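You operate a simulated robot arm through the tools that you are given. There is no shell and no other tool.

Carry out the task below with a simulated robot arm. There is one attempt and no reset: what you move stays moved.

TASK
Wind 8 m neatly on to the upper core, then set the clutch OFF.
Fine: set the length dial and the clutch to UPPER, bring the upper tension into the green, press START once and let it stop by itself.

The check looks at the end state, three seconds after you hand in, the way a careful person would. Anything else that was tipped, shoved, dropped, spilled or broken makes it a failure.

THE ROBOT
A 7-joint arm with a two-finger parallel gripper on a trunk, on a base that drives. Base frame: it is fixed to the floor where the robot stands at the start and does not move with it; the origin is under the middle of the robot, x ahead of it, y to its left, z up. Units: mm, degrees, N and s.
Its first joint turns from -149.0 to 149.0 degrees. Places, roughly: clutch lever [900, 0, 800]; core (7x7x67 cm) [1600, 200, 1100]; counter knob [800, -400, 1000]; length dial [800, -600, 1000]; lower shaft [1300, 300, 500]; lower tension knob [900, 200, 700]; upper tension knob [900, 200, 1000]; winder control box [800, -400, 1000]; winder start button [800, -400, 900]. Payload 3.5 kg.
Tool frame: the origin (TCP) lies between the finger pads and is the grasp point; the fingertips stand 23 mm ahead of it; z points along the fingers, y is the line along which they close. The gripper opens to 94 mm. The fingers are 38 mm wide and 10 mm thick; the gripper's body (54 by 96 mm) begins 39 mm behind the TCP.
Orientation is told as [roll, pitch, yaw] about the base's x, y, z axes, in that order, counted from this pose: with the fingers straight down and closing along the base's y, the tool's x points along the base's -x, its y along +y and its z along -z.

THE INTERFACE
- The arm moves only by the tool send_rows. Its argument "commands" is a list of rows, each a list of 6 numbers: the shift along the base's x, y, z in m, then the turn, a rotation vector about the base's x, y, z in degrees. In form: [[tx, ty, tz, rx, ry, rz], ...]. A call has 1 to 20 rows; each row is the pose to reach, as a shift and turn from the pose commanded when the call began. "hand" is the gripper command, from -1 (fully open) to 1 (shut), values between in proportion, set as the call begins (left out, the last holds). Each row takes 0.2 s and may step no farther than 50 mm and 8.6 degrees from the row before; otherwise, or with a gripper value out of range, the whole call is refused. Where a pose cannot be reached the arm comes as near as it can. A force on the tool above 40 N (or 10 N above the force at the start of the call, whichever is more), or a blocked arm, ends the call early, and 0.2 s more pass. Each finger travels about 153 mm/s and halts on what it meets, pressing with about 44 N; the grip force reading is that of the motor and also rises with nothing between the fingers. The clock runs only during rows and for 0.2 s after the last one: add rows that repeat a pose to give the fingers time. It gives the time, the measured TCP pose, the force on the tool (base axes), the opening and the grip force at its end, in the units of the frame above (readings bear some noise), with the torque about the TCP (base axes, N m) and any sound that the robot's microphone picked up.
- Cameras (640 x 400 px; columns grow to the right, rows downward): "scene" is now at [-237.1, 192.4, 1294.4]; the picture's right is [-0.13, -0.99, 0.00], its down [-0.38, 0.05, -0.92] and it looks along [0.92, -0.12, -0.38] (base axes); focal length 257 px, centre (320, 200). "wrist" rides on the gripper at [86, 16, -74] in the tool frame; the picture's right is [-0.18, 0.98, 0.00], its down [-0.58, -0.11, -0.81] and it looks along [-0.79, -0.15, 0.59] (tool axes); focal length 243 px, centre (320, 200). There is no depth. A picture from a camera that has moved, and an enlarged one, comes with that camera's place and axes in the base frame and with its lens. The place of the scene camera against the robot may be out by one fixed shift of up to 18 mm in any direction.
- camera(camera): a new picture of that camera. No time passes.
- steer(legs): drives the robot by 1 to 6 legs, each [ahead, left, turn to the left] in mm, mm and degrees, along the robot's own axes; the way and the turn of a leg run together, so that a leg with both is an arc; at most 1500 mm and 180 degrees a leg. The arm and the cameras ride along, it lands a little off, and it stops where it bumps. It gives what a move gives.
- pan_tilt(pan, tilt): turns the head with the scene camera to pan (to the left, within 143 degrees either way) and tilt (down, from -29 to 69), counted from straight ahead of the robot. It gives what a move gives.
- enlarge(camera, box): a new picture of the part [left, top, right, bottom] of that camera's present view, enlarged. No time passes.
- job_done(): hands the job in; it is judged then, once.

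Nothing tells you exact positions but the pictures and the camera data. Unless the task says otherwise, let go and move clear before handing in.

The tools are called by a JSON object that holds its "op" and its "data". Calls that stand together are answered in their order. send_rows: Moves the arm, as the interface text tells. Its arguments: {"type":"object","properties":{"commands":{"type":"array"},"hand":{"type":"number"}},"required":["commands"]} The other tools are called the same way: steer (legs) drives the base; pan_tilt (pan, tilt) turns the head that bears the scene camera; camera (camera) takes a picture; enlarge (camera, box) takes an enlarged picture of a part of a camera's view; job_done () hands the job in.

At the start:

```text
t: 0.0
ee_pos: [655.7, 141.5, 999.9]
tcp_rot: [0.0, 0.0, 0.0]
ft_force: [-0.4, -0.1, 0.2]
ft_torque: [0.0, -0.02, 0.01]
finger_gap: 94.1
gripper_force: 0.1
robot x, y, heading: [-1.5, -2.1, -0.1]
head pan, tilt: [-7.5, 22.4]
```

scene: 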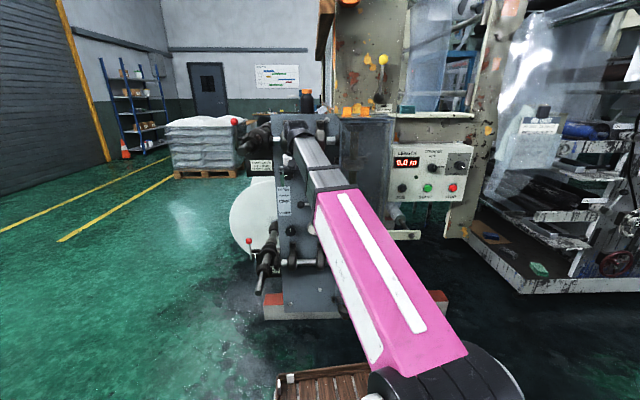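
wrist: 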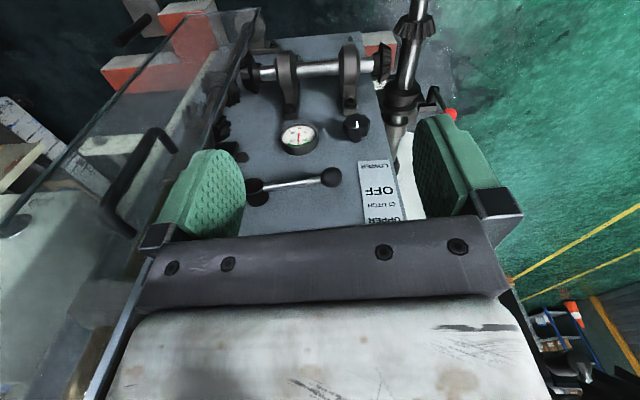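

I see a winder ahead: the control box to the right, a grey plate with tension gauges/knobs and the clutch lever near the arm. First I take enlarged pictures to locate everything.

{"op": "enlarge", "data": {"camera": "scene", "box": [370, 130, 490, 240]}}

{"op": "enlarge", "data": {"camera": "scene", "box": [220, 80, 400, 310]}}

{"op": "enlarge", "data": {"camera": "wrist", "box": [180, 20, 480, 240]}}

```text
3.64 times, centred on (430, 185) of scene
camera zoom: at [-237.1, 192.4, 1294.4], right [-0.13, -0.99, 0.0], down [-0.38, 0.05, -0.92], along [0.92, -0.12, -0.38], focal length 936 px, centre (-80, 254)
```

zoom: 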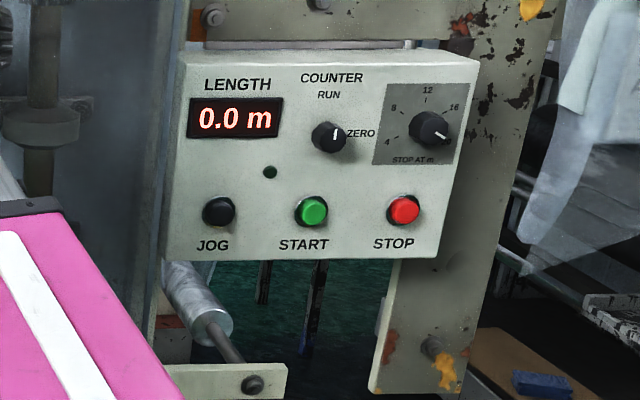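

```text
1.74 times, centred on (310, 195) of scene
camera zoom: at [-237.1, 192.4, 1294.4], right [-0.13, -0.99, 0.0], down [-0.38, 0.05, -0.92], along [0.92, -0.12, -0.38], focal length 448 px, centre (337, 209)
```

zoom: 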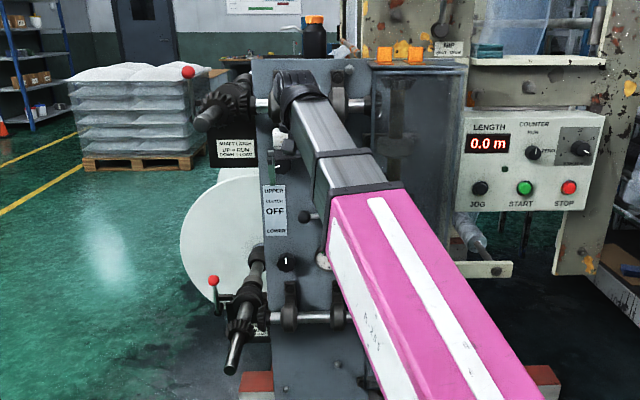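

```text
1.82 times, centred on (330, 130) of wrist
camera zoom: at [569.1, 158.9, 1074.7], right [0.18, 0.98, 0.0], down [0.58, -0.11, 0.81], along [0.79, -0.15, -0.59], focal length 441 px, centre (302, 327)
```

zoom: 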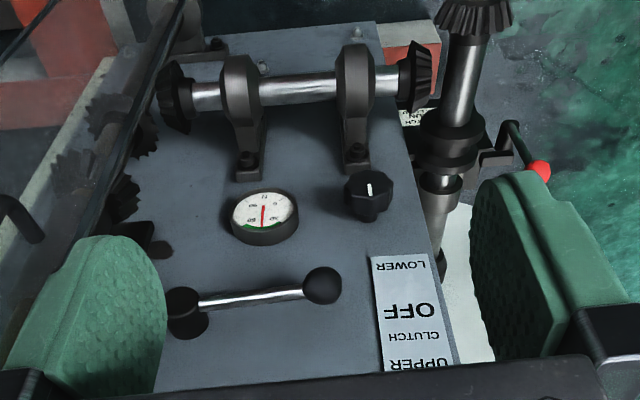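

I see the control box with a length dial (pointer toward ~4 o'clock), the counter knob and the clutch/tension panel. I look closer at each part, and the upper gauge is hidden by the forearm.

{"op": "enlarge", "data": {"camera": "scene", "box": [420, 140, 472, 172]}}

{"op": "enlarge", "data": {"camera": "scene", "box": [225, 90, 305, 150]}}

{"op": "enlarge", "data": {"camera": "scene", "box": [235, 170, 345, 300]}}

{"op": "enlarge", "data": {"camera": "scene", "box": [310, 0, 500, 130]}}

```text
12.31 times, centred on (446, 156) of scene
camera zoom: at [-237.1, 192.4, 1294.4], right [-0.13, -0.99, 0.0], down [-0.38, 0.05, -0.92], along [0.92, -0.12, -0.38], focal length 3167 px, centre (-1231, 742)
```

zoom: 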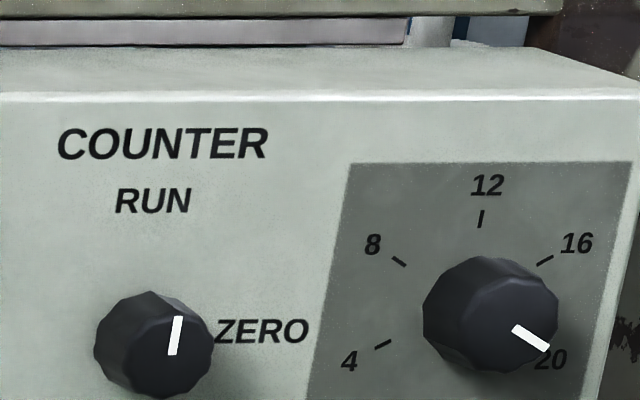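

```text
6.67 times, centred on (265, 120) of scene
camera zoom: at [-237.1, 192.4, 1294.4], right [-0.13, -0.99, 0.0], down [-0.38, 0.05, -0.92], along [0.92, -0.12, -0.38], focal length 1716 px, centre (687, 733)
```

zoom: 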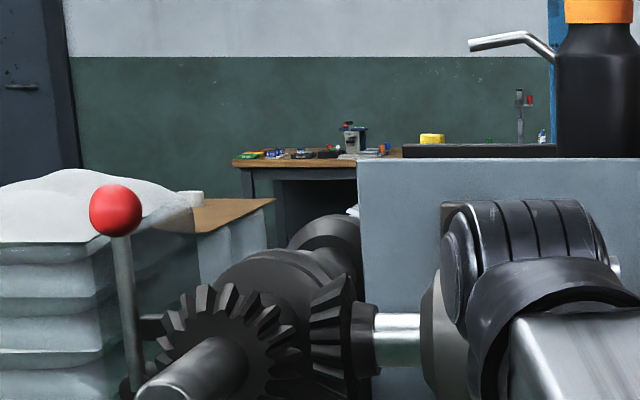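

```text
3.08 times, centred on (290, 235) of scene
camera zoom: at [-237.1, 192.4, 1294.4], right [-0.13, -0.99, 0.0], down [-0.38, 0.05, -0.92], along [0.92, -0.12, -0.38], focal length 792 px, centre (412, 92)
```

zoom: 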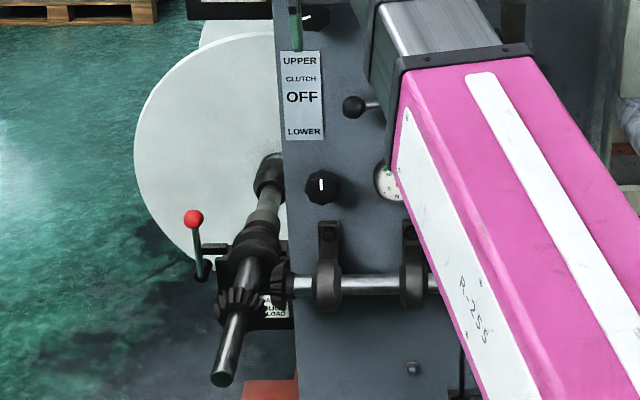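

```text
3.08 times, centred on (405, 65) of scene
camera zoom: at [-237.1, 192.4, 1294.4], right [-0.13, -0.99, 0.0], down [-0.38, 0.05, -0.92], along [0.92, -0.12, -0.38], focal length 792 px, centre (58, 615)
```

zoom: 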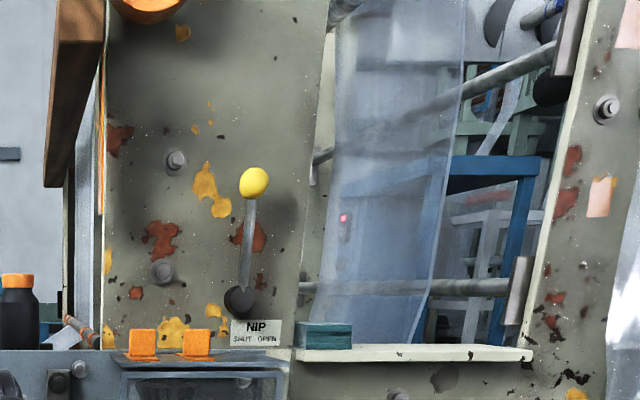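

The wrist view shows the clutch lever with its ball pointing at OFF and the lower gauge; I still need the upper knob, the floor around the robot and better depth. I turn the head to look around before moving.

{"op": "pan_tilt", "data": {"pan": -20, "tilt": 60}}

{"op": "camera", "data": {"camera": "scene"}}

{"op": "pan_tilt", "data": {"pan": -40, "tilt": 25}}

{"op": "camera", "data": {"camera": "scene"}}

```text
t: 1.0
ee_pos: [654.6, 141.5, 1000.1]
tcp_rot: [0.1, 0.1, 0.0]
ft_force: [-0.5, 0.4, -0.4]
ft_torque: [0.01, 0.01, -0.01]
finger_gap: 94.0
gripper_force: 0.1
robot x, y, heading: [1.2, 0.1, -0.0]
head pan, tilt: [-20.0, 60.0]
```

```text
taken
camera scene: at [-266.3, 181.7, 1240.2], right [-0.34, -0.94, 0.0], down [-0.81, 0.3, -0.5], along [0.47, -0.17, -0.87], focal length 257 px, centre (320, 200)
```

scene: 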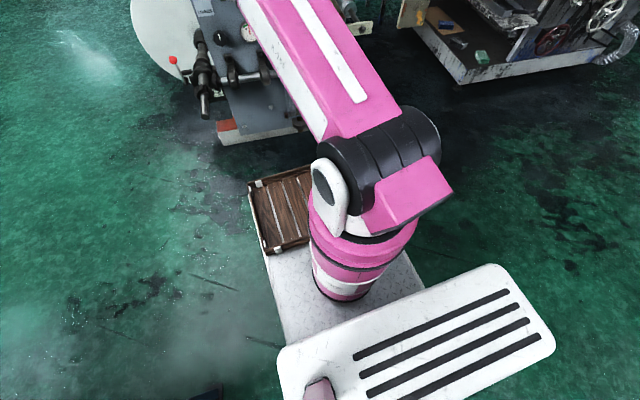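

```text
t: 2.0
ee_pos: [654.6, 142.3, 999.3]
tcp_rot: [0.1, 0.1, 0.0]
ft_force: [-0.3, 0.2, -0.5]
ft_torque: [-0.01, -0.01, 0.0]
finger_gap: 94.0
gripper_force: 0.1
robot x, y, heading: [0.4, 1.4, 0.1]
head pan, tilt: [-40.0, 25.0]
```

```text
taken
camera scene: at [-258.4, 145.4, 1290.1], right [-0.64, -0.77, 0.0], down [-0.32, 0.27, -0.91], along [0.69, -0.58, -0.42], focal length 257 px, centre (320, 200)
```

scene: 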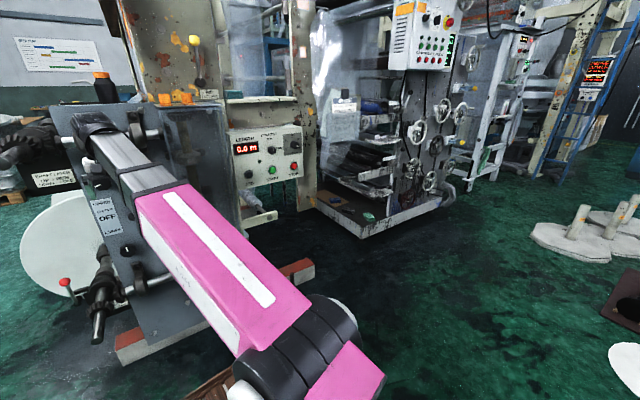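

The wooden tray is on the robot's own platform, and there is free floor between it and the machine. I raise the arm to look at the upper tension knob and gauge with the wrist camera.

{"op": "send_rows", "data": {"commands": [[0, 0, 0.04, 0, 0, 0], [0, 0, 0.08, 0, 0, 0], [0, 0, 0.12, 0, 0, 0], [0, 0, 0.16, 0, 0, 0], [0, 0, 0.2, 0, 0, 0], [0, 0, 0.2, 0, 0, 0]]}}

{"op": "camera", "data": {"camera": "wrist"}}

{"op": "pan_tilt", "data": {"pan": -7.5, "tilt": 22.4}}

{"op": "camera", "data": {"camera": "scene"}}

```text
t: 2.6
ee_pos: [656.4, 143.0, 1050.0]
tcp_rot: [0.0, -1.0, -0.1]
ft_force: [6.9, 0.1, -9.8]
ft_torque: [-0.09, -0.59, -0.06]
finger_gap: 94.1
gripper_force: 0.1
robot x, y, heading: [0.3, -2.5, 0.2]
head pan, tilt: [-40.0, 25.0]
stopped in row 2: the force on the tool passed its limit at 73 N (the readings are from after the stop); the commanded pose is now the measured one
```

```text
taken
camera wrist: at [568.5, 160.5, 1123.8], right [0.19, 0.98, 0.0], down [0.57, -0.11, 0.82], along [0.8, -0.15, -0.58], focal length 243 px, centre (320, 200)
```

wrist: 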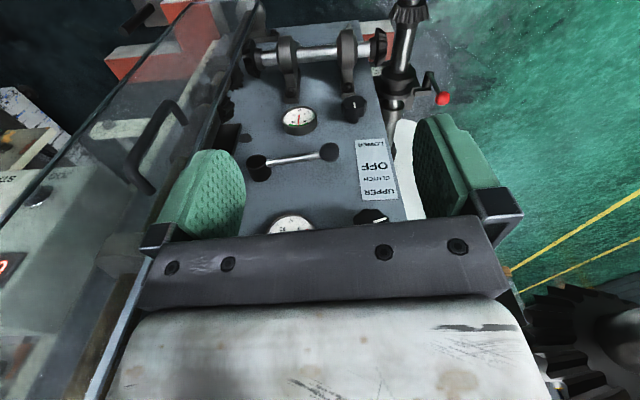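

```text
t: 3.5
ee_pos: [656.3, 143.7, 1050.7]
tcp_rot: [-0.1, -1.1, -0.1]
ft_force: [10.2, 1.8, -22.1]
ft_torque: [-0.3, -1.41, -0.27]
finger_gap: 93.9
gripper_force: 0.0
robot x, y, heading: [-0.3, -2.1, 0.0]
head pan, tilt: [-7.5, 22.4]
```

```text
taken
camera scene: at [-237.1, 192.4, 1294.4], right [-0.13, -0.99, 0.0], down [-0.38, 0.05, -0.92], along [0.92, -0.12, -0.38], focal length 257 px, centre (320, 200)
```

scene: 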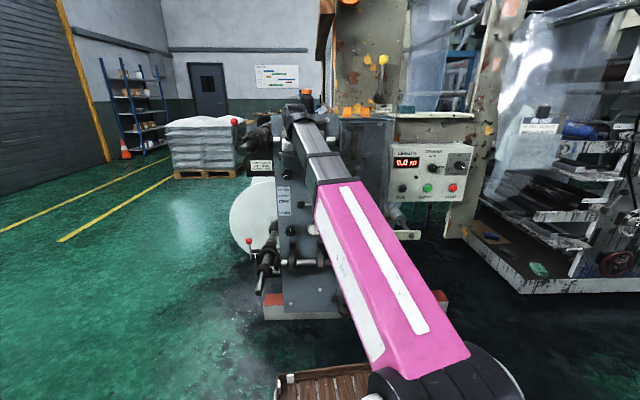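

The stop came from the camera-side of the hand pressing against the robot's own forearm (the contact torque points there), not from the machine. I ease down and pitch the fingers forward, which opens that angle.

{"op": "send_rows", "data": {"commands": [[0, 0, -0.015, 0, -3, 0], [0.01, 0, -0.015, 0, -10, 0], [0.02, 0, -0.01, 0, -18, 0], [0.03, 0, -0.005, 0, -26, 0], [0.04, 0, 0, 0, -34, 0], [0.04, 0, 0, 0, -34, 0]]}}

{"op": "camera", "data": {"camera": "wrist"}}

{"op": "camera", "data": {"camera": "scene"}}

```text
t: 4.9
ee_pos: [695.3, 142.2, 1051.7]
tcp_rot: [0.2, -35.0, -0.2]
ft_force: [-0.1, -0.7, -0.2]
ft_torque: [0.01, 0.03, 0.01]
finger_gap: 94.0
gripper_force: 0.1
robot x, y, heading: [1.9, -0.0, 0.2]
head pan, tilt: [-7.5, 22.4]
```

```text
taken
camera wrist: at [582.5, 159.8, 1063.6], right [0.15, 0.98, 0.11], down [0.01, -0.11, 0.99], along [0.99, -0.15, -0.03], focal length 243 px, centre (320, 200)
```

wrist: 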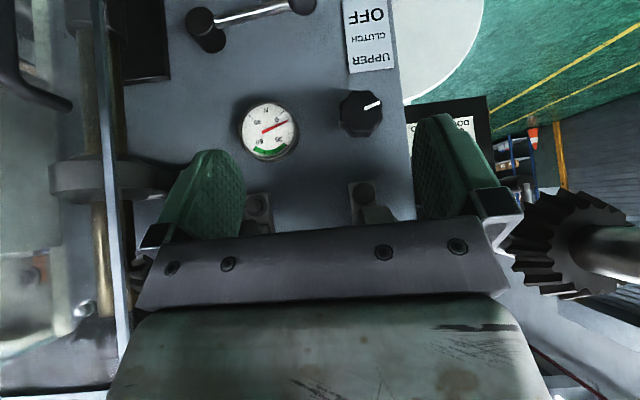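

```text
taken
camera scene: at [-237.1, 192.4, 1294.4], right [-0.13, -0.99, 0.0], down [-0.38, 0.05, -0.92], along [0.92, -0.12, -0.38], focal length 257 px, centre (320, 200)
```

scene: 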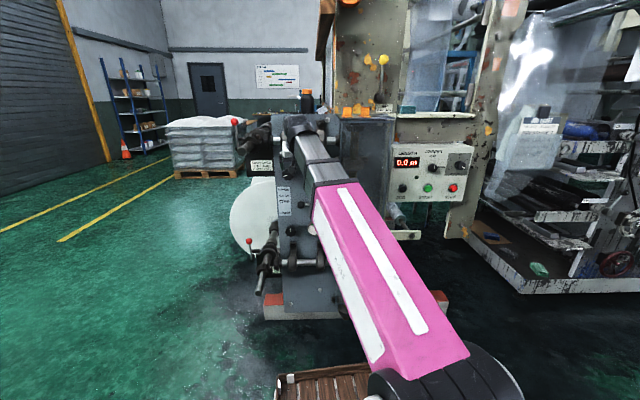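

Now I can see the upper gauge and its knob upside down, free of contact. I enlarge these and then keep going to gather positions from two viewpoints.

{"op": "enlarge", "data": {"camera": "wrist", "box": [230, 80, 400, 180]}}

{"op": "enlarge", "data": {"camera": "wrist", "box": [170, 0, 420, 200]}}

```text
3.76 times, centred on (315, 130) of wrist
camera zoom: at [582.5, 159.8, 1063.6], right [0.15, 0.98, 0.11], down [0.01, -0.11, 0.99], along [0.99, -0.15, -0.03], focal length 913 px, centre (339, 464)
```

zoom: 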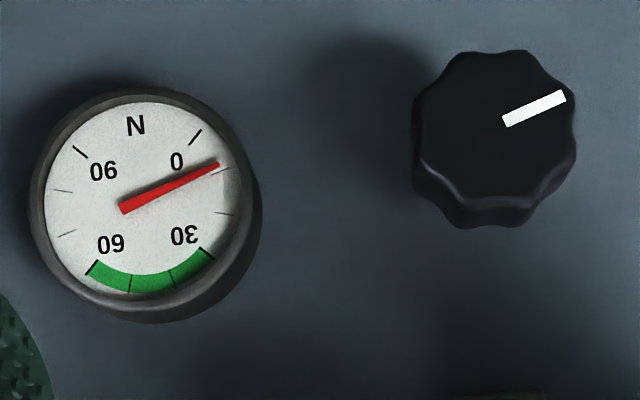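

```text
2.00 times, centred on (295, 100) of wrist
camera zoom: at [582.5, 159.8, 1063.6], right [0.15, 0.98, 0.11], down [0.01, -0.11, 0.99], along [0.99, -0.15, -0.03], focal length 485 px, centre (370, 400)
```

zoom: 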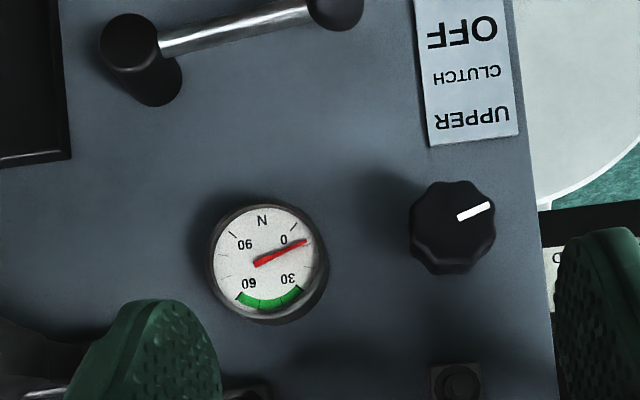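

The upper gauge runs 0–90 N with green 30–60 and reads about 10 N; its knob pointer stands at lower-left, and the lower pair (pointer up, 45 N) suggests pointer up means 45 N. I shift sideways for a stereo view of the plate.

{"op": "send_rows", "data": {"commands": [[0, -0.04, 0, 0, 0, 0], [0, -0.08, 0, 0, 0, 0], [0, -0.12, -0.02, 0, 0, 0], [0, -0.16, -0.05, 0, 0, 0], [0, -0.2, -0.08, 0, 0, 0], [0, -0.2, -0.08, 0, 0, 0]]}}

{"op": "camera", "data": {"camera": "wrist"}}

{"op": "enlarge", "data": {"camera": "wrist", "box": [330, 0, 600, 200]}}

{"op": "camera", "data": {"camera": "scene"}}

```text
t: 6.3
ee_pos: [693.1, -59.1, 969.3]
tcp_rot: [0.2, -34.9, -0.1]
ft_force: [0.1, 0.7, 0.1]
ft_torque: [-0.04, 0.01, -0.02]
finger_gap: 93.9
gripper_force: 0.1
robot x, y, heading: [0.1, -1.4, 0.1]
head pan, tilt: [-7.5, 22.4]
```

```text
taken
camera wrist: at [580.3, -41.5, 980.8], right [0.15, 0.98, 0.11], down [0.01, -0.11, 0.99], along [0.99, -0.15, -0.03], focal length 243 px, centre (320, 200)
```

wrist: 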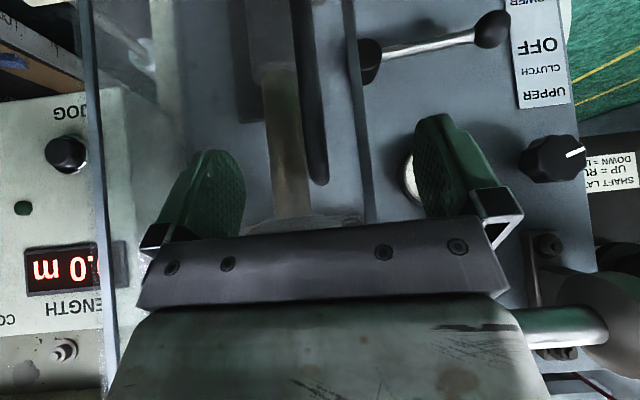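

```text
2.00 times, centred on (465, 100) of wrist
camera zoom: at [580.3, -41.5, 980.8], right [0.15, 0.98, 0.11], down [0.01, -0.11, 0.99], along [0.99, -0.15, -0.03], focal length 485 px, centre (30, 400)
```

zoom: 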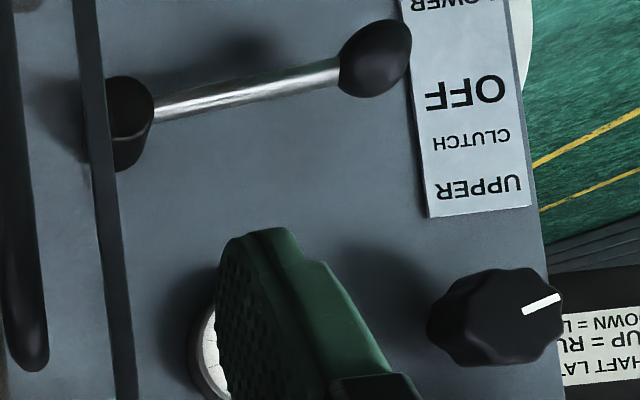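

```text
taken
camera scene: at [-237.1, 192.4, 1294.4], right [-0.13, -0.99, 0.0], down [-0.38, 0.05, -0.92], along [0.92, -0.12, -0.38], focal length 257 px, centre (320, 200)
```

scene: 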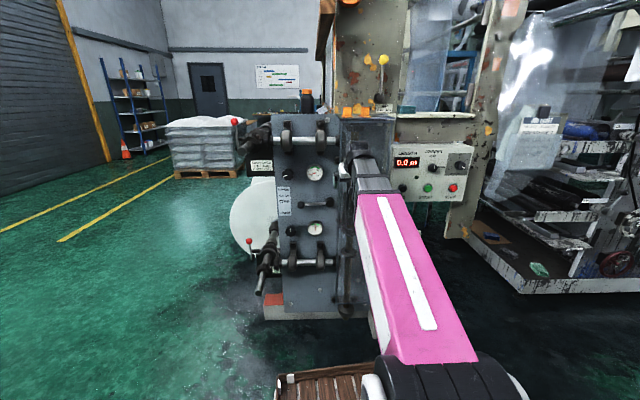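

Stereo from the wrist views gives the upper knob face near (870, 177, 954), the clutch ball near (865, 122, 808) with its hub near (868, −8, 808), and a clear guard that sticks out to about x=755 for y −40 to −260. Next I swing back to the left and level the tool to point along +x, in front of the upper knob.

{"op": "send_rows", "data": {"commands": [[-0.01, 0.03, 0.0, 0, -4, 0], [-0.01, 0.065, 0.0, 0, -12, 0], [-0.005, 0.1, 0.0, 0, -20, 0], [0.0, 0.135, 0.0, 0, -28, 0], [0.0, 0.17, 0.0, 0, -36, 0], [0.0, 0.2, -0.005, 0, -44, 0], [0.0, 0.225, -0.01, 0, -51, 0], [0.0, 0.235, -0.015, 0, -55.1, 0], [0.0, 0.235, -0.015, 0, -55.1, 0]]}}

{"op": "camera", "data": {"camera": "wrist"}}

{"op": "camera", "data": {"camera": "scene"}}

```text
t: 8.3
ee_pos: [695.3, 177.6, 958.1]
tcp_rot: [101.8, -89.8, -101.6]
ft_force: [0.4, 1.0, -0.4]
ft_torque: [0.04, 0.01, -0.01]
finger_gap: 94.0
gripper_force: 0.1
robot x, y, heading: [1.6, -1.0, -0.0]
head pan, tilt: [-7.5, 22.4]
```

```text
taken
camera wrist: at [621.4, 194.2, 871.5], right [0.0, 0.98, 0.19], down [-0.81, -0.11, 0.58], along [0.59, -0.15, 0.79], focal length 243 px, centre (320, 200)
```

wrist: 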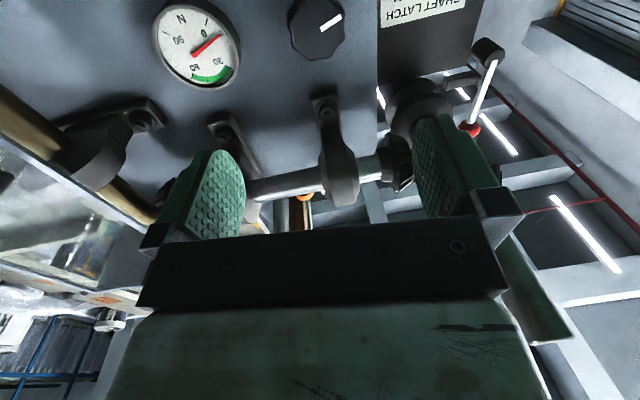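

```text
taken
camera scene: at [-237.1, 192.4, 1294.4], right [-0.13, -0.99, 0.0], down [-0.38, 0.05, -0.92], along [0.92, -0.12, -0.38], focal length 257 px, centre (320, 200)
```

scene: 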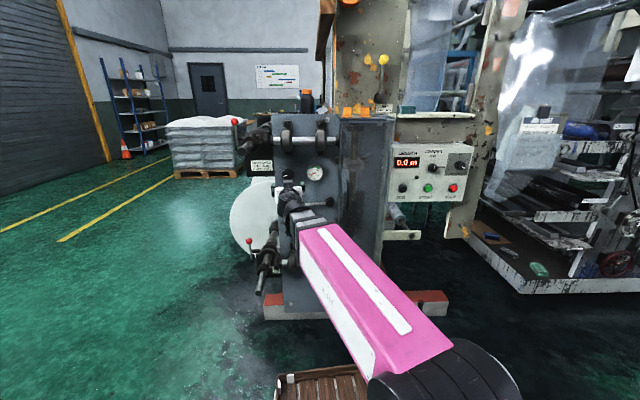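

The tool is level at (695, 178, 958) and the view agrees on the upper knob being at about (870, 177, 953). I roll the hand −55° so that I can turn the knob clockwise through a wide range, then approach partway.

{"op": "send_rows", "data": {"commands": [[0, 0, 0, -8, 0, 0], [0.01, 0, 0, -16, 0, 0], [0.03, 0, -0.001, -24, 0, 0], [0.05, 0, -0.002, -32, 0, 0], [0.07, 0, -0.003, -40, 0, 0], [0.08, 0, -0.004, -48, 0, 0], [0.09, -0.001, -0.005, -55, 0, 0], [0.09, -0.001, -0.005, -55, 0, 0]]}}

{"op": "camera", "data": {"camera": "wrist"}}

{"op": "camera", "data": {"camera": "scene"}}

```text
t: 10.1
ee_pos: [785.8, 177.5, 949.1]
tcp_rot: [-90.0, -35.1, 90.1]
ft_force: [0.4, 0.2, 0.5]
ft_torque: [0.04, -0.01, -0.03]
finger_gap: 94.0
gripper_force: 0.1
robot x, y, heading: [1.2, -0.5, -0.1]
head pan, tilt: [-7.5, 22.4]
```

```text
taken
camera wrist: at [711.1, 116.6, 887.0], right [0.0, 0.71, -0.7], down [-0.81, 0.41, 0.42], along [0.59, 0.56, 0.58], focal length 243 px, centre (320, 200)
```

wrist: 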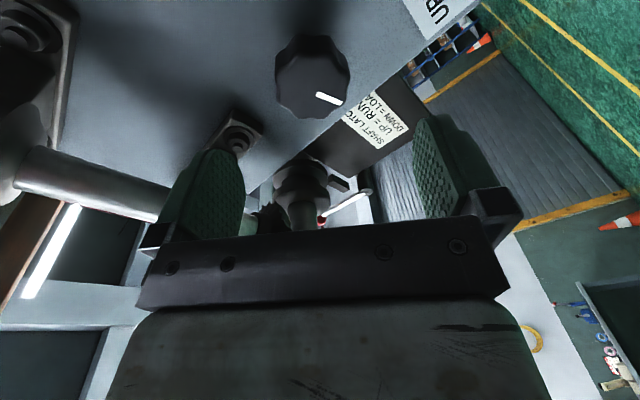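

```text
taken
camera scene: at [-237.1, 192.4, 1294.4], right [-0.13, -0.99, 0.0], down [-0.38, 0.05, -0.92], along [0.92, -0.12, -0.38], focal length 257 px, centre (320, 200)
```

scene: 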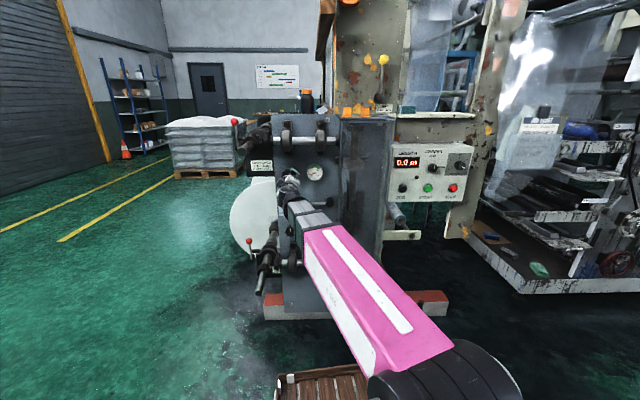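

The knob sits centred ahead of the open fingers. I move in around it so that the fingertips pass its face by about 20 mm.

{"op": "send_rows", "data": {"commands": [[0.02, 0, 0.002, 0, 0, 0], [0.04, -0.001, 0.004, 0, 0, 0], [0.055, -0.001, 0.004, 0, 0, 0], [0.07, -0.001, 0.004, 0, 0, 0], [0.08, -0.001, 0.004, 0, 0, 0], [0.08, -0.001, 0.004, 0, 0, 0]]}}

{"op": "camera", "data": {"camera": "wrist"}}

{"op": "enlarge", "data": {"camera": "scene", "box": [260, 130, 350, 190]}}

```text
t: 11.5
ee_pos: [865.2, 176.4, 955.2]
tcp_rot: [-90.0, -35.1, 89.9]
ft_force: [0.5, 0.2, -0.1]
ft_torque: [-0.01, 0.0, 0.04]
finger_gap: 94.1
gripper_force: 0.0
robot x, y, heading: [-1.2, 2.8, -0.0]
head pan, tilt: [-7.5, 22.4]
```

```text
taken
camera wrist: at [790.9, 115.2, 892.6], right [0.0, 0.72, -0.7], down [-0.81, 0.41, 0.42], along [0.59, 0.56, 0.58], focal length 243 px, centre (320, 200)
```

wrist: 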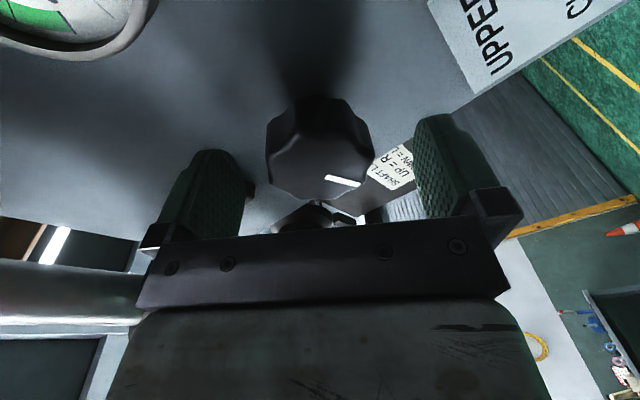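

```text
6.67 times, centred on (305, 160) of scene
camera zoom: at [-237.1, 192.4, 1294.4], right [-0.13, -0.99, 0.0], down [-0.38, 0.05, -0.92], along [0.92, -0.12, -0.38], focal length 1716 px, centre (420, 467)
```

zoom: 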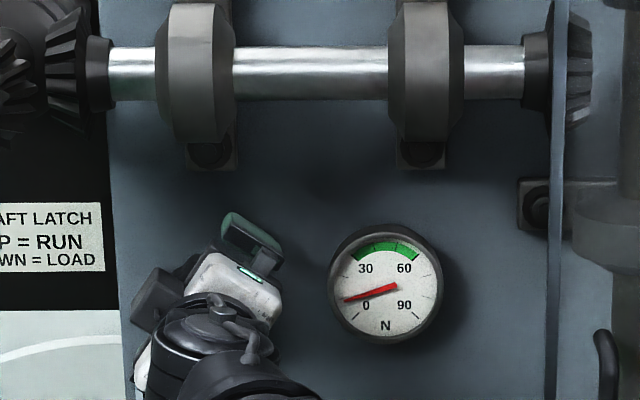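

The knob is between the fingers and the scene camera has a clear view of the gauge (about 10 N). I close on the knob.

{"op": "send_rows", "data": {"commands": [[0.003, 0, 0, 0, 0, 0], [0.003, 0, 0, 0, 0, 0], [0.003, 0, 0, 0, 0, 0]], "hand": 1}}

{"op": "camera", "data": {"camera": "wrist"}}

```text
t: 12.3
ee_pos: [866.3, 175.8, 956.8]
tcp_rot: [-90.0, -35.1, 89.9]
ft_force: [-18.3, -11.6, 15.0]
ft_torque: [-0.1, -0.77, -0.36]
finger_gap: 50.9
gripper_force: 45.3
robot x, y, heading: [1.7, 3.8, 0.1]
head pan, tilt: [-7.5, 22.4]
```

```text
taken
camera wrist: at [792.2, 115.1, 893.6], right [0.0, 0.72, -0.7], down [-0.81, 0.41, 0.42], along [0.59, 0.56, 0.58], focal length 243 px, centre (320, 200)
```

wrist: 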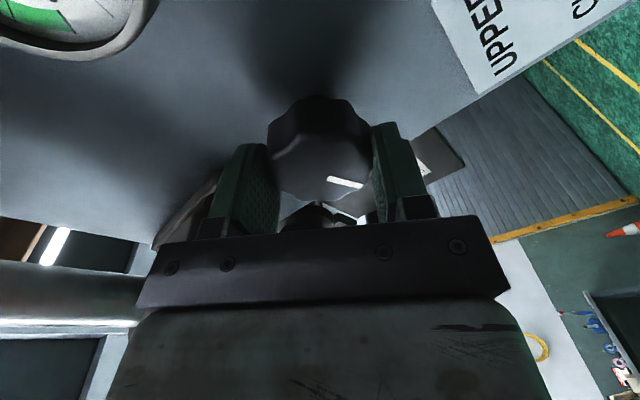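

The grip holds at 51 mm with a small side load, which I relax by shifting slightly. Then I turn clockwise 30° and read the gauge.

{"op": "send_rows", "data": {"commands": [[-0.002, -0.001, 0.0015, 0, 0, 0], [-0.003, -0.001, 0.0018, 5, 0, 0], [-0.003, -0.001, 0.0018, 10, 0, 0], [-0.003, -0.001, 0.0018, 15, 0, 0], [-0.003, -0.001, 0.0018, 20, 0, 0], [-0.003, -0.001, 0.0018, 25, 0, 0], [-0.003, -0.001, 0.0018, 30, 0, 0], [-0.003, -0.001, 0.0018, 30, 0, 0]]}}

{"op": "enlarge", "data": {"camera": "scene", "box": [260, 130, 350, 190]}}

{"op": "camera", "data": {"camera": "wrist"}}

```text
t: 14.1
ee_pos: [865.1, 174.6, 957.8]
tcp_rot: [-90.1, -65.2, 90.0]
ft_force: [7.5, -14.6, 21.1]
ft_torque: [-0.11, -0.87, -0.78]
finger_gap: 51.0
gripper_force: 44.9
robot x, y, heading: [-3.3, -0.5, 0.1]
head pan, tilt: [-7.5, 22.4]
```

```text
6.67 times, centred on (305, 160) of scene
camera zoom: at [-237.4, 191.9, 1294.4], right [-0.13, -0.99, 0.0], down [-0.38, 0.05, -0.92], along [0.92, -0.12, -0.38], focal length 1716 px, centre (420, 467)
```

zoom: 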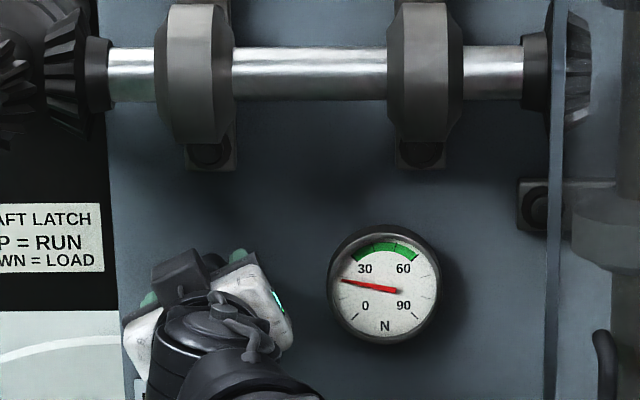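

```text
taken
camera wrist: at [791.6, 154.1, 871.9], right [0.0, 0.97, -0.24], down [-0.81, 0.15, 0.57], along [0.59, 0.2, 0.78], focal length 243 px, centre (320, 200)
```

wrist: 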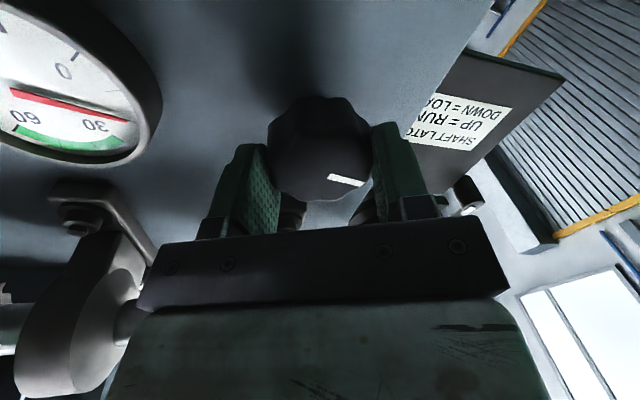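

The needle follows the knob one to one (now about 20 N), with the grip holding. I ease the side load and keep turning clockwise 40°.

{"op": "send_rows", "data": {"commands": [[0.001, -0.001, 0.0015, 0, 0, 0], [0.001, -0.0015, 0.002, 5, 0, 0], [0.001, -0.0015, 0.002, 10, 0, 0], [0.001, -0.0015, 0.002, 15, 0, 0], [0.001, -0.0015, 0.002, 20, 0, 0], [0.001, -0.0015, 0.002, 25, 0, 0], [0.001, -0.0015, 0.002, 30, 0, 0], [0.001, -0.0015, 0.002, 35, 0, 0], [0.001, -0.0015, 0.002, 40, 0, 0], [0.001, -0.0015, 0.002, 40, 0, 0]]}}

{"op": "enlarge", "data": {"camera": "scene", "box": [260, 130, 350, 190]}}

```text
t: 16.3
ee_pos: [866.8, 174.6, 957.2]
tcp_rot: [89.9, -74.8, -89.9]
ft_force: [-22.0, 1.1, -23.6]
ft_torque: [0.0, 0.63, -0.58]
finger_gap: 51.4
gripper_force: 45.2
robot x, y, heading: [-1.1, 2.4, 0.1]
head pan, tilt: [-7.5, 22.4]
```

```text
6.67 times, centred on (305, 160) of scene
camera zoom: at [-237.1, 192.6, 1294.4], right [-0.13, -0.99, 0.0], down [-0.38, 0.05, -0.92], along [0.92, -0.12, -0.38], focal length 1716 px, centre (420, 467)
```

zoom: 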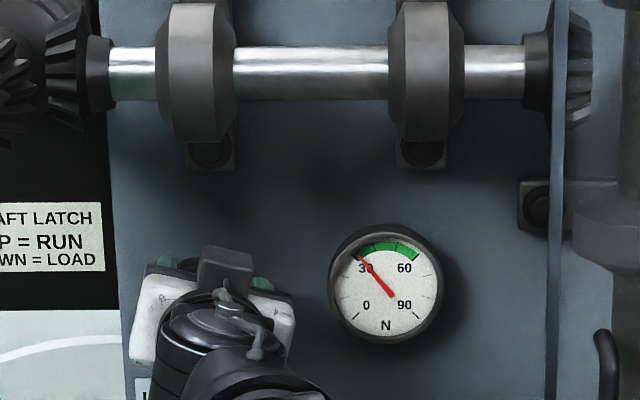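

The needle is at the start of the green, about 33 N. I relax the load and turn about 36° more to reach the middle.

{"op": "send_rows", "data": {"commands": [[-0.001, 0, -0.0012, 0, 0, 0], [-0.0015, 0, -0.002, 4, 0, 0], [-0.0015, 0, -0.002, 8, 0, 0], [-0.0015, 0, -0.002, 12, 0, 0], [-0.0015, 0, -0.002, 16, 0, 0], [-0.0015, 0, -0.002, 20, 0, 0], [-0.0015, 0, -0.002, 25, 0, 0], [-0.0015, 0, -0.002, 30, 0, 0], [-0.0015, 0, -0.002, 35, 0, 0], [-0.0015, 0, -0.002, 35, 0, 0]]}}

{"op": "enlarge", "data": {"camera": "scene", "box": [260, 130, 350, 190]}}

```text
t: 18.5
ee_pos: [864.5, 173.5, 956.1]
tcp_rot: [90.0, -39.8, -90.0]
ft_force: [9.6, -8.5, 8.2]
ft_torque: [-0.01, -0.2, -0.26]
finger_gap: 50.8
gripper_force: 45.0
robot x, y, heading: [-1.0, -0.9, -0.0]
head pan, tilt: [-7.5, 22.4]
```

```text
6.67 times, centred on (305, 160) of scene
camera zoom: at [-237.1, 192.2, 1294.5], right [-0.13, -0.99, 0.0], down [-0.38, 0.05, -0.92], along [0.92, -0.12, -0.38], focal length 1716 px, centre (420, 467)
```

zoom: 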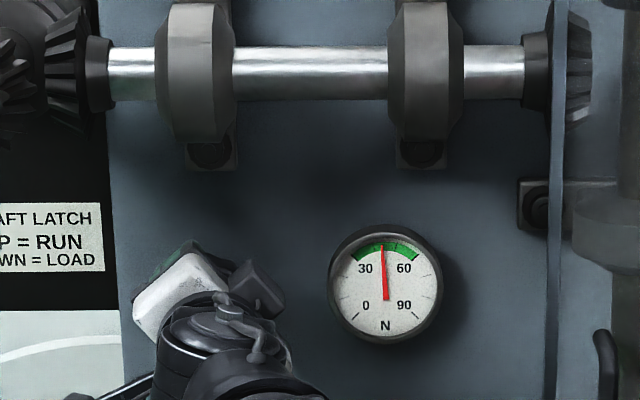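

The needle stands in the middle of the green, about 45 N. I open the hand and back straight out.

{"op": "send_rows", "data": {"commands": [[0, 0, 0, 0, 0, 0], [0, 0, 0, 0, 0, 0], [0, 0, 0, 0, 0, 0]], "hand": -1}}

{"op": "send_rows", "data": {"commands": [[-0.02, 0, 0, 0, 0, 0], [-0.05, 0, 0, 0, 0, 0], [-0.09, 0, 0, 0, 0, 0], [-0.13, 0, 0, 0, 0, 0], [-0.13, 0, 0, 0, 0, 0]]}}

{"op": "enlarge", "data": {"camera": "scene", "box": [260, 130, 350, 190]}}

{"op": "camera", "data": {"camera": "wrist"}}

```text
t: 19.3
ee_pos: [864.2, 173.1, 956.2]
tcp_rot: [90.0, -39.9, -90.0]
ft_force: [0.3, 0.5, -0.6]
ft_torque: [-0.03, 0.01, 0.02]
finger_gap: 93.7
gripper_force: 0.1
robot x, y, heading: [2.0, 1.0, -0.2]
head pan, tilt: [-7.5, 22.4]
```

```text
t: 20.5
ee_pos: [735.4, 173.0, 955.6]
tcp_rot: [90.0, -39.9, -90.0]
ft_force: [0.0, 0.0, 0.7]
ft_torque: [-0.01, -0.01, 0.04]
finger_gap: 93.8
gripper_force: 0.1
robot x, y, heading: [0.1, -3.1, -0.0]
head pan, tilt: [-7.5, 22.4]
```

```text
6.67 times, centred on (305, 160) of scene
camera zoom: at [-237.0, 192.4, 1294.4], right [-0.13, -0.99, 0.0], down [-0.38, 0.05, -0.92], along [0.92, -0.12, -0.38], focal length 1716 px, centre (420, 467)
```

zoom: 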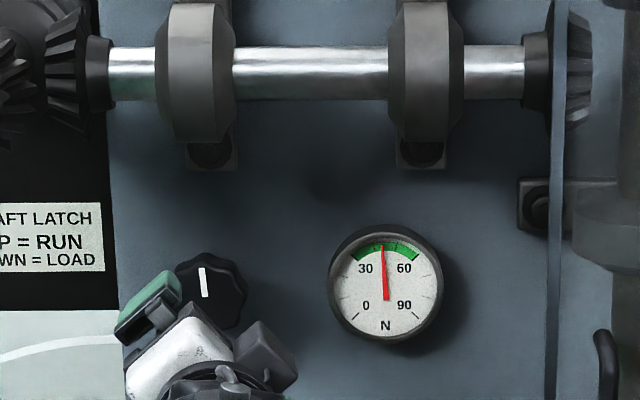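

```text
taken
camera wrist: at [661.4, 250.9, 912.8], right [0.0, 0.49, 0.87], down [-0.81, -0.52, 0.29], along [0.59, -0.7, 0.39], focal length 243 px, centre (320, 200)
```

wrist: 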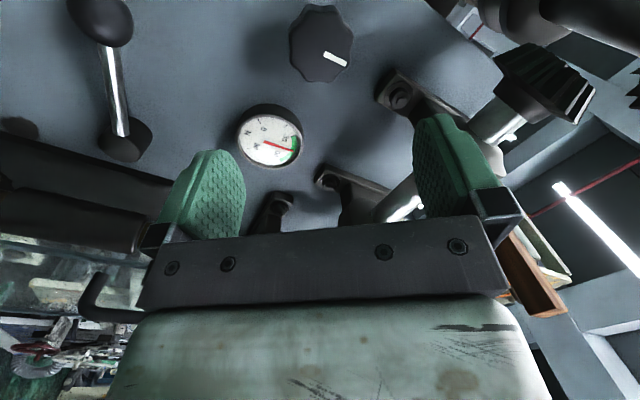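

The upper tension reads about 45 N, released. Next the clutch: I roll to +90° so the fingers lie above and below the lever ball, and line up in front of it at (735, 122, 808).

{"op": "send_rows", "data": {"commands": [[0, -0.01, -0.03, 8, 0, 0], [0, -0.02, -0.06, 16, 0, 0], [0, -0.03, -0.09, 24, 0, 0], [0, -0.04, -0.12, 32, 0, 0], [0, -0.051, -0.147, 40, 0, 0], [0, -0.051, -0.147, 40, 0, 0]], "hand": -0.15}}

{"op": "camera", "data": {"camera": "wrist"}}

{"op": "enlarge", "data": {"camera": "scene", "box": [250, 160, 350, 230]}}

```text
t: 21.9
ee_pos: [739.5, 130.0, 856.4]
tcp_rot: [83.3, -0.3, -86.2]
ft_force: [-0.1, -0.8, -0.6]
ft_torque: [-0.01, -0.02, 0.01]
finger_gap: 54.0
gripper_force: 0.0
out of reach, approached as far as the arm can: row 3, 4, 5, 6
robot x, y, heading: [-1.2, 0.3, -0.0]
head pan, tilt: [-7.5, 22.4]
```

```text
taken
camera wrist: at [660.8, 212.2, 880.8], right [0.13, -0.17, 0.98], down [-0.77, -0.63, -0.01], along [0.62, -0.75, -0.21], focal length 243 px, centre (320, 200)
```

wrist: 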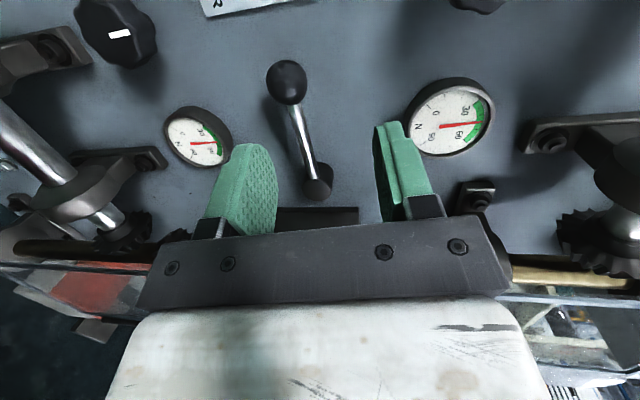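

```text
5.71 times, centred on (300, 195) of scene
camera zoom: at [-237.1, 192.5, 1294.4], right [-0.13, -0.99, 0.0], down [-0.38, 0.05, -0.92], along [0.92, -0.12, -0.38], focal length 1470 px, centre (434, 229)
```

zoom: 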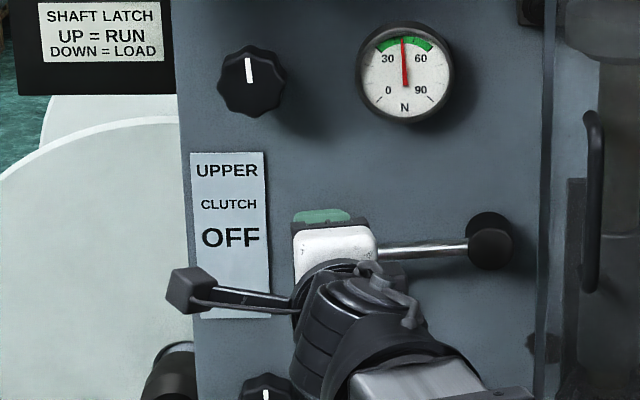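

The low, level pose close to the robot is out of reach, so the hand stopped at (740, 130, 856). I try it a bit farther out at x≈800, still short of the ball, to see if it becomes reachable.

{"op": "send_rows", "data": {"commands": [[0.02, 0, 0, 0, 0, 0], [0.04, 0, 0, 0, 0, 0], [0.06, 0, 0, 0, 0, 0], [0.06, 0, 0, 0, 0, 0]]}}

```text
t: 22.9
ee_pos: [799.4, 130.1, 849.1]
tcp_rot: [83.4, -0.3, -86.3]
ft_force: [1.1, -0.5, -0.7]
ft_torque: [-0.02, 0.03, 0.02]
finger_gap: 54.1
gripper_force: 0.1
out of reach, approached as far as the arm can: row 1, 2, 3, 4
robot x, y, heading: [-1.3, 0.5, -0.3]
head pan, tilt: [-7.5, 22.4]
```

The arm's boom slopes down toward the low target and the wrist cannot bend up enough, so a slight downward tool tilt should fix this. I tilt the fingers 15° down while holding the spot in front of the ball.

{"op": "send_rows", "data": {"commands": [[0, 0, 0, 0, 7, 0], [0, 0, 0, 0, 15, 0], [0, 0, 0, 0, 15, 0], [0, 0, 0, 0, 15, 0]]}}

{"op": "camera", "data": {"camera": "wrist"}}

{"op": "enlarge", "data": {"camera": "scene", "box": [250, 160, 350, 230]}}

```text
t: 23.9
ee_pos: [796.8, 125.7, 809.3]
tcp_rot: [75.0, 0.1, -90.0]
ft_force: [0.6, 0.2, -0.3]
ft_torque: [0.01, 0.03, -0.03]
finger_gap: 54.2
gripper_force: 0.1
out of reach, approached as far as the arm can: row 1
robot x, y, heading: [4.9, -4.0, -0.1]
head pan, tilt: [-7.5, 22.4]
```

```text
taken
camera wrist: at [728.8, 212.4, 844.9], right [0.25, -0.19, 0.95], down [-0.81, -0.58, 0.1], along [0.53, -0.79, -0.3], focal length 243 px, centre (320, 200)
```

wrist: 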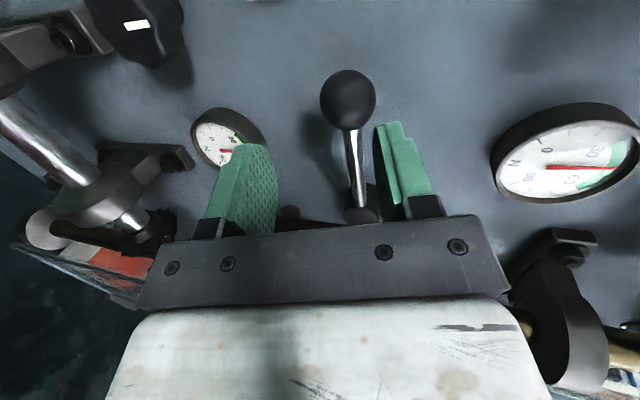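

```text
5.71 times, centred on (300, 195) of scene
camera zoom: at [-237.1, 192.4, 1294.4], right [-0.13, -0.99, 0.0], down [-0.38, 0.05, -0.92], along [0.92, -0.12, -0.38], focal length 1470 px, centre (434, 229)
```

zoom: 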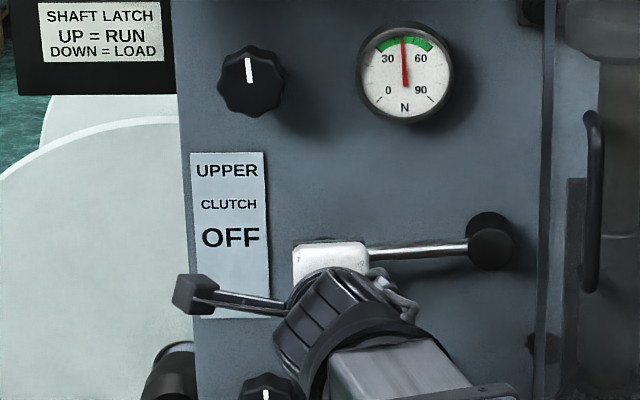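

The clutch ball is confirmed at about (870, 122, 808) and the fork fits around it. I slide forward so that the ball sits between the upper and lower finger.

{"op": "send_rows", "data": {"commands": [[0.015, -0.002, 0.005, 0, 15, 0], [0.03, -0.003, 0.006, 0, 15, 0], [0.045, -0.003, 0.005, 0, 15, 0], [0.06, -0.003, 0.003, 0, 15, 0], [0.068, -0.003, 0.002, 0, 15, 0], [0.068, -0.003, 0.002, 0, 15, 0]], "hand": -0.25}}

{"op": "camera", "data": {"camera": "wrist"}}

```text
refused: row 1 steps farther than a row can; nothing moved
```

```text
taken
camera wrist: at [728.8, 212.4, 844.9], right [0.25, -0.19, 0.95], down [-0.81, -0.58, 0.1], along [0.53, -0.79, -0.3], focal length 243 px, centre (320, 200)
```

wrist: 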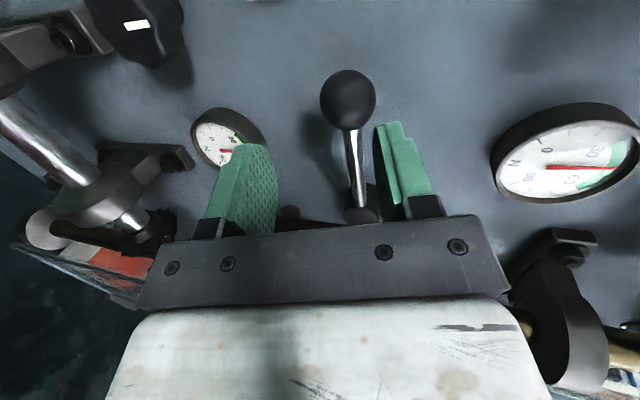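

The turn is already counted from the present pose, so I repeat it without the extra turn.

{"op": "send_rows", "data": {"commands": [[0.015, -0.002, 0.005, 0, 0, 0], [0.03, -0.003, 0.006, 0, 0, 0], [0.045, -0.003, 0.005, 0, 0, 0], [0.06, -0.003, 0.003, 0, 0, 0], [0.068, -0.003, 0.002, 0, 0, 0], [0.068, -0.003, 0.002, 0, 0, 0]], "hand": -0.25}}

{"op": "camera", "data": {"camera": "wrist"}}

```text
t: 25.3
ee_pos: [862.9, 119.0, 811.1]
tcp_rot: [75.0, 0.0, -90.0]
ft_force: [-0.4, 0.0, 0.6]
ft_torque: [0.0, 0.03, 0.02]
finger_gap: 58.8
gripper_force: 0.1
robot x, y, heading: [-0.3, -2.8, -0.1]
head pan, tilt: [-7.5, 22.4]
```

```text
taken
camera wrist: at [795.7, 206.7, 846.3], right [0.25, -0.19, 0.95], down [-0.81, -0.58, 0.1], along [0.53, -0.79, -0.3], focal length 243 px, centre (320, 200)
```

wrist: 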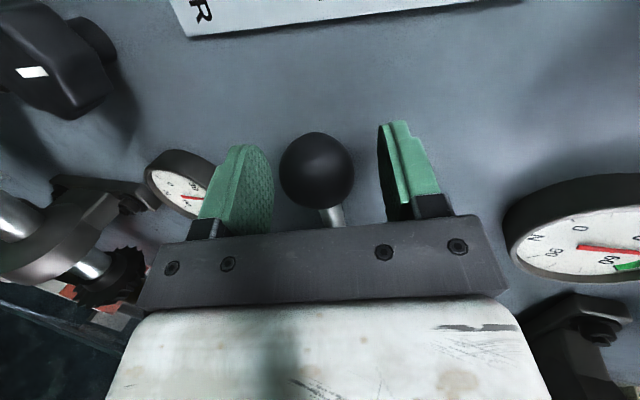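

The ball sits cleanly between the fingers. I lift toward UPPER, in steps, following the lever's arc.

{"op": "send_rows", "data": {"commands": [[0, 0, 0.01, 0, 0, 0], [0, -0.001, 0.02, 0, 0, 0], [0, -0.002, 0.03, 0, 0, 0], [0, -0.003, 0.04, 0, 0, 0], [0, -0.005, 0.05, 0, 0, 0], [0, -0.005, 0.05, 0, 0, 0]]}}

{"op": "camera", "data": {"camera": "wrist"}}

{"op": "enlarge", "data": {"camera": "scene", "box": [250, 160, 350, 230]}}

```text
t: 26.7
ee_pos: [861.7, 114.1, 859.9]
tcp_rot: [75.0, 0.1, -90.0]
ft_force: [-1.0, 0.5, -2.0]
ft_torque: [-0.01, -0.03, 0.05]
finger_gap: 59.4
gripper_force: 1.1
robot x, y, heading: [-0.2, 2.3, -0.1]
head pan, tilt: [-7.5, 22.4]
```

```text
taken
camera wrist: at [794.8, 200.6, 896.0], right [0.25, -0.19, 0.95], down [-0.81, -0.58, 0.1], along [0.53, -0.79, -0.3], focal length 243 px, centre (320, 200)
```

wrist: 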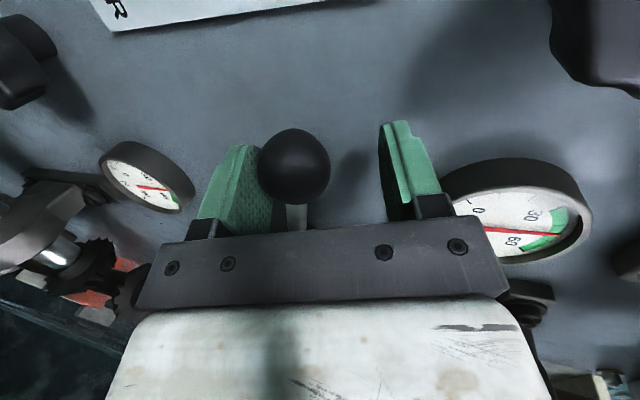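

```text
5.71 times, centred on (300, 195) of scene
camera zoom: at [-237.1, 192.4, 1294.4], right [-0.13, -0.99, 0.0], down [-0.38, 0.05, -0.92], along [0.92, -0.12, -0.38], focal length 1470 px, centre (434, 229)
```

zoom: 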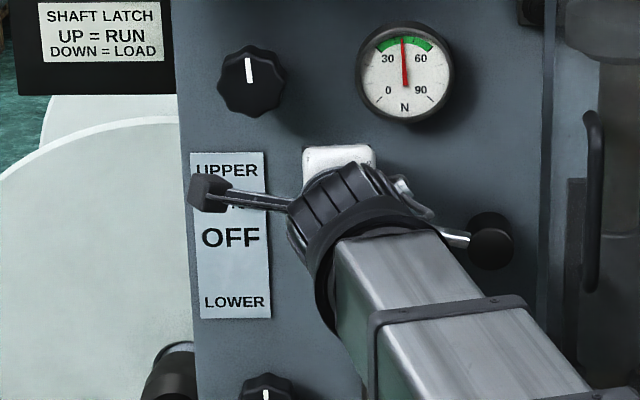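

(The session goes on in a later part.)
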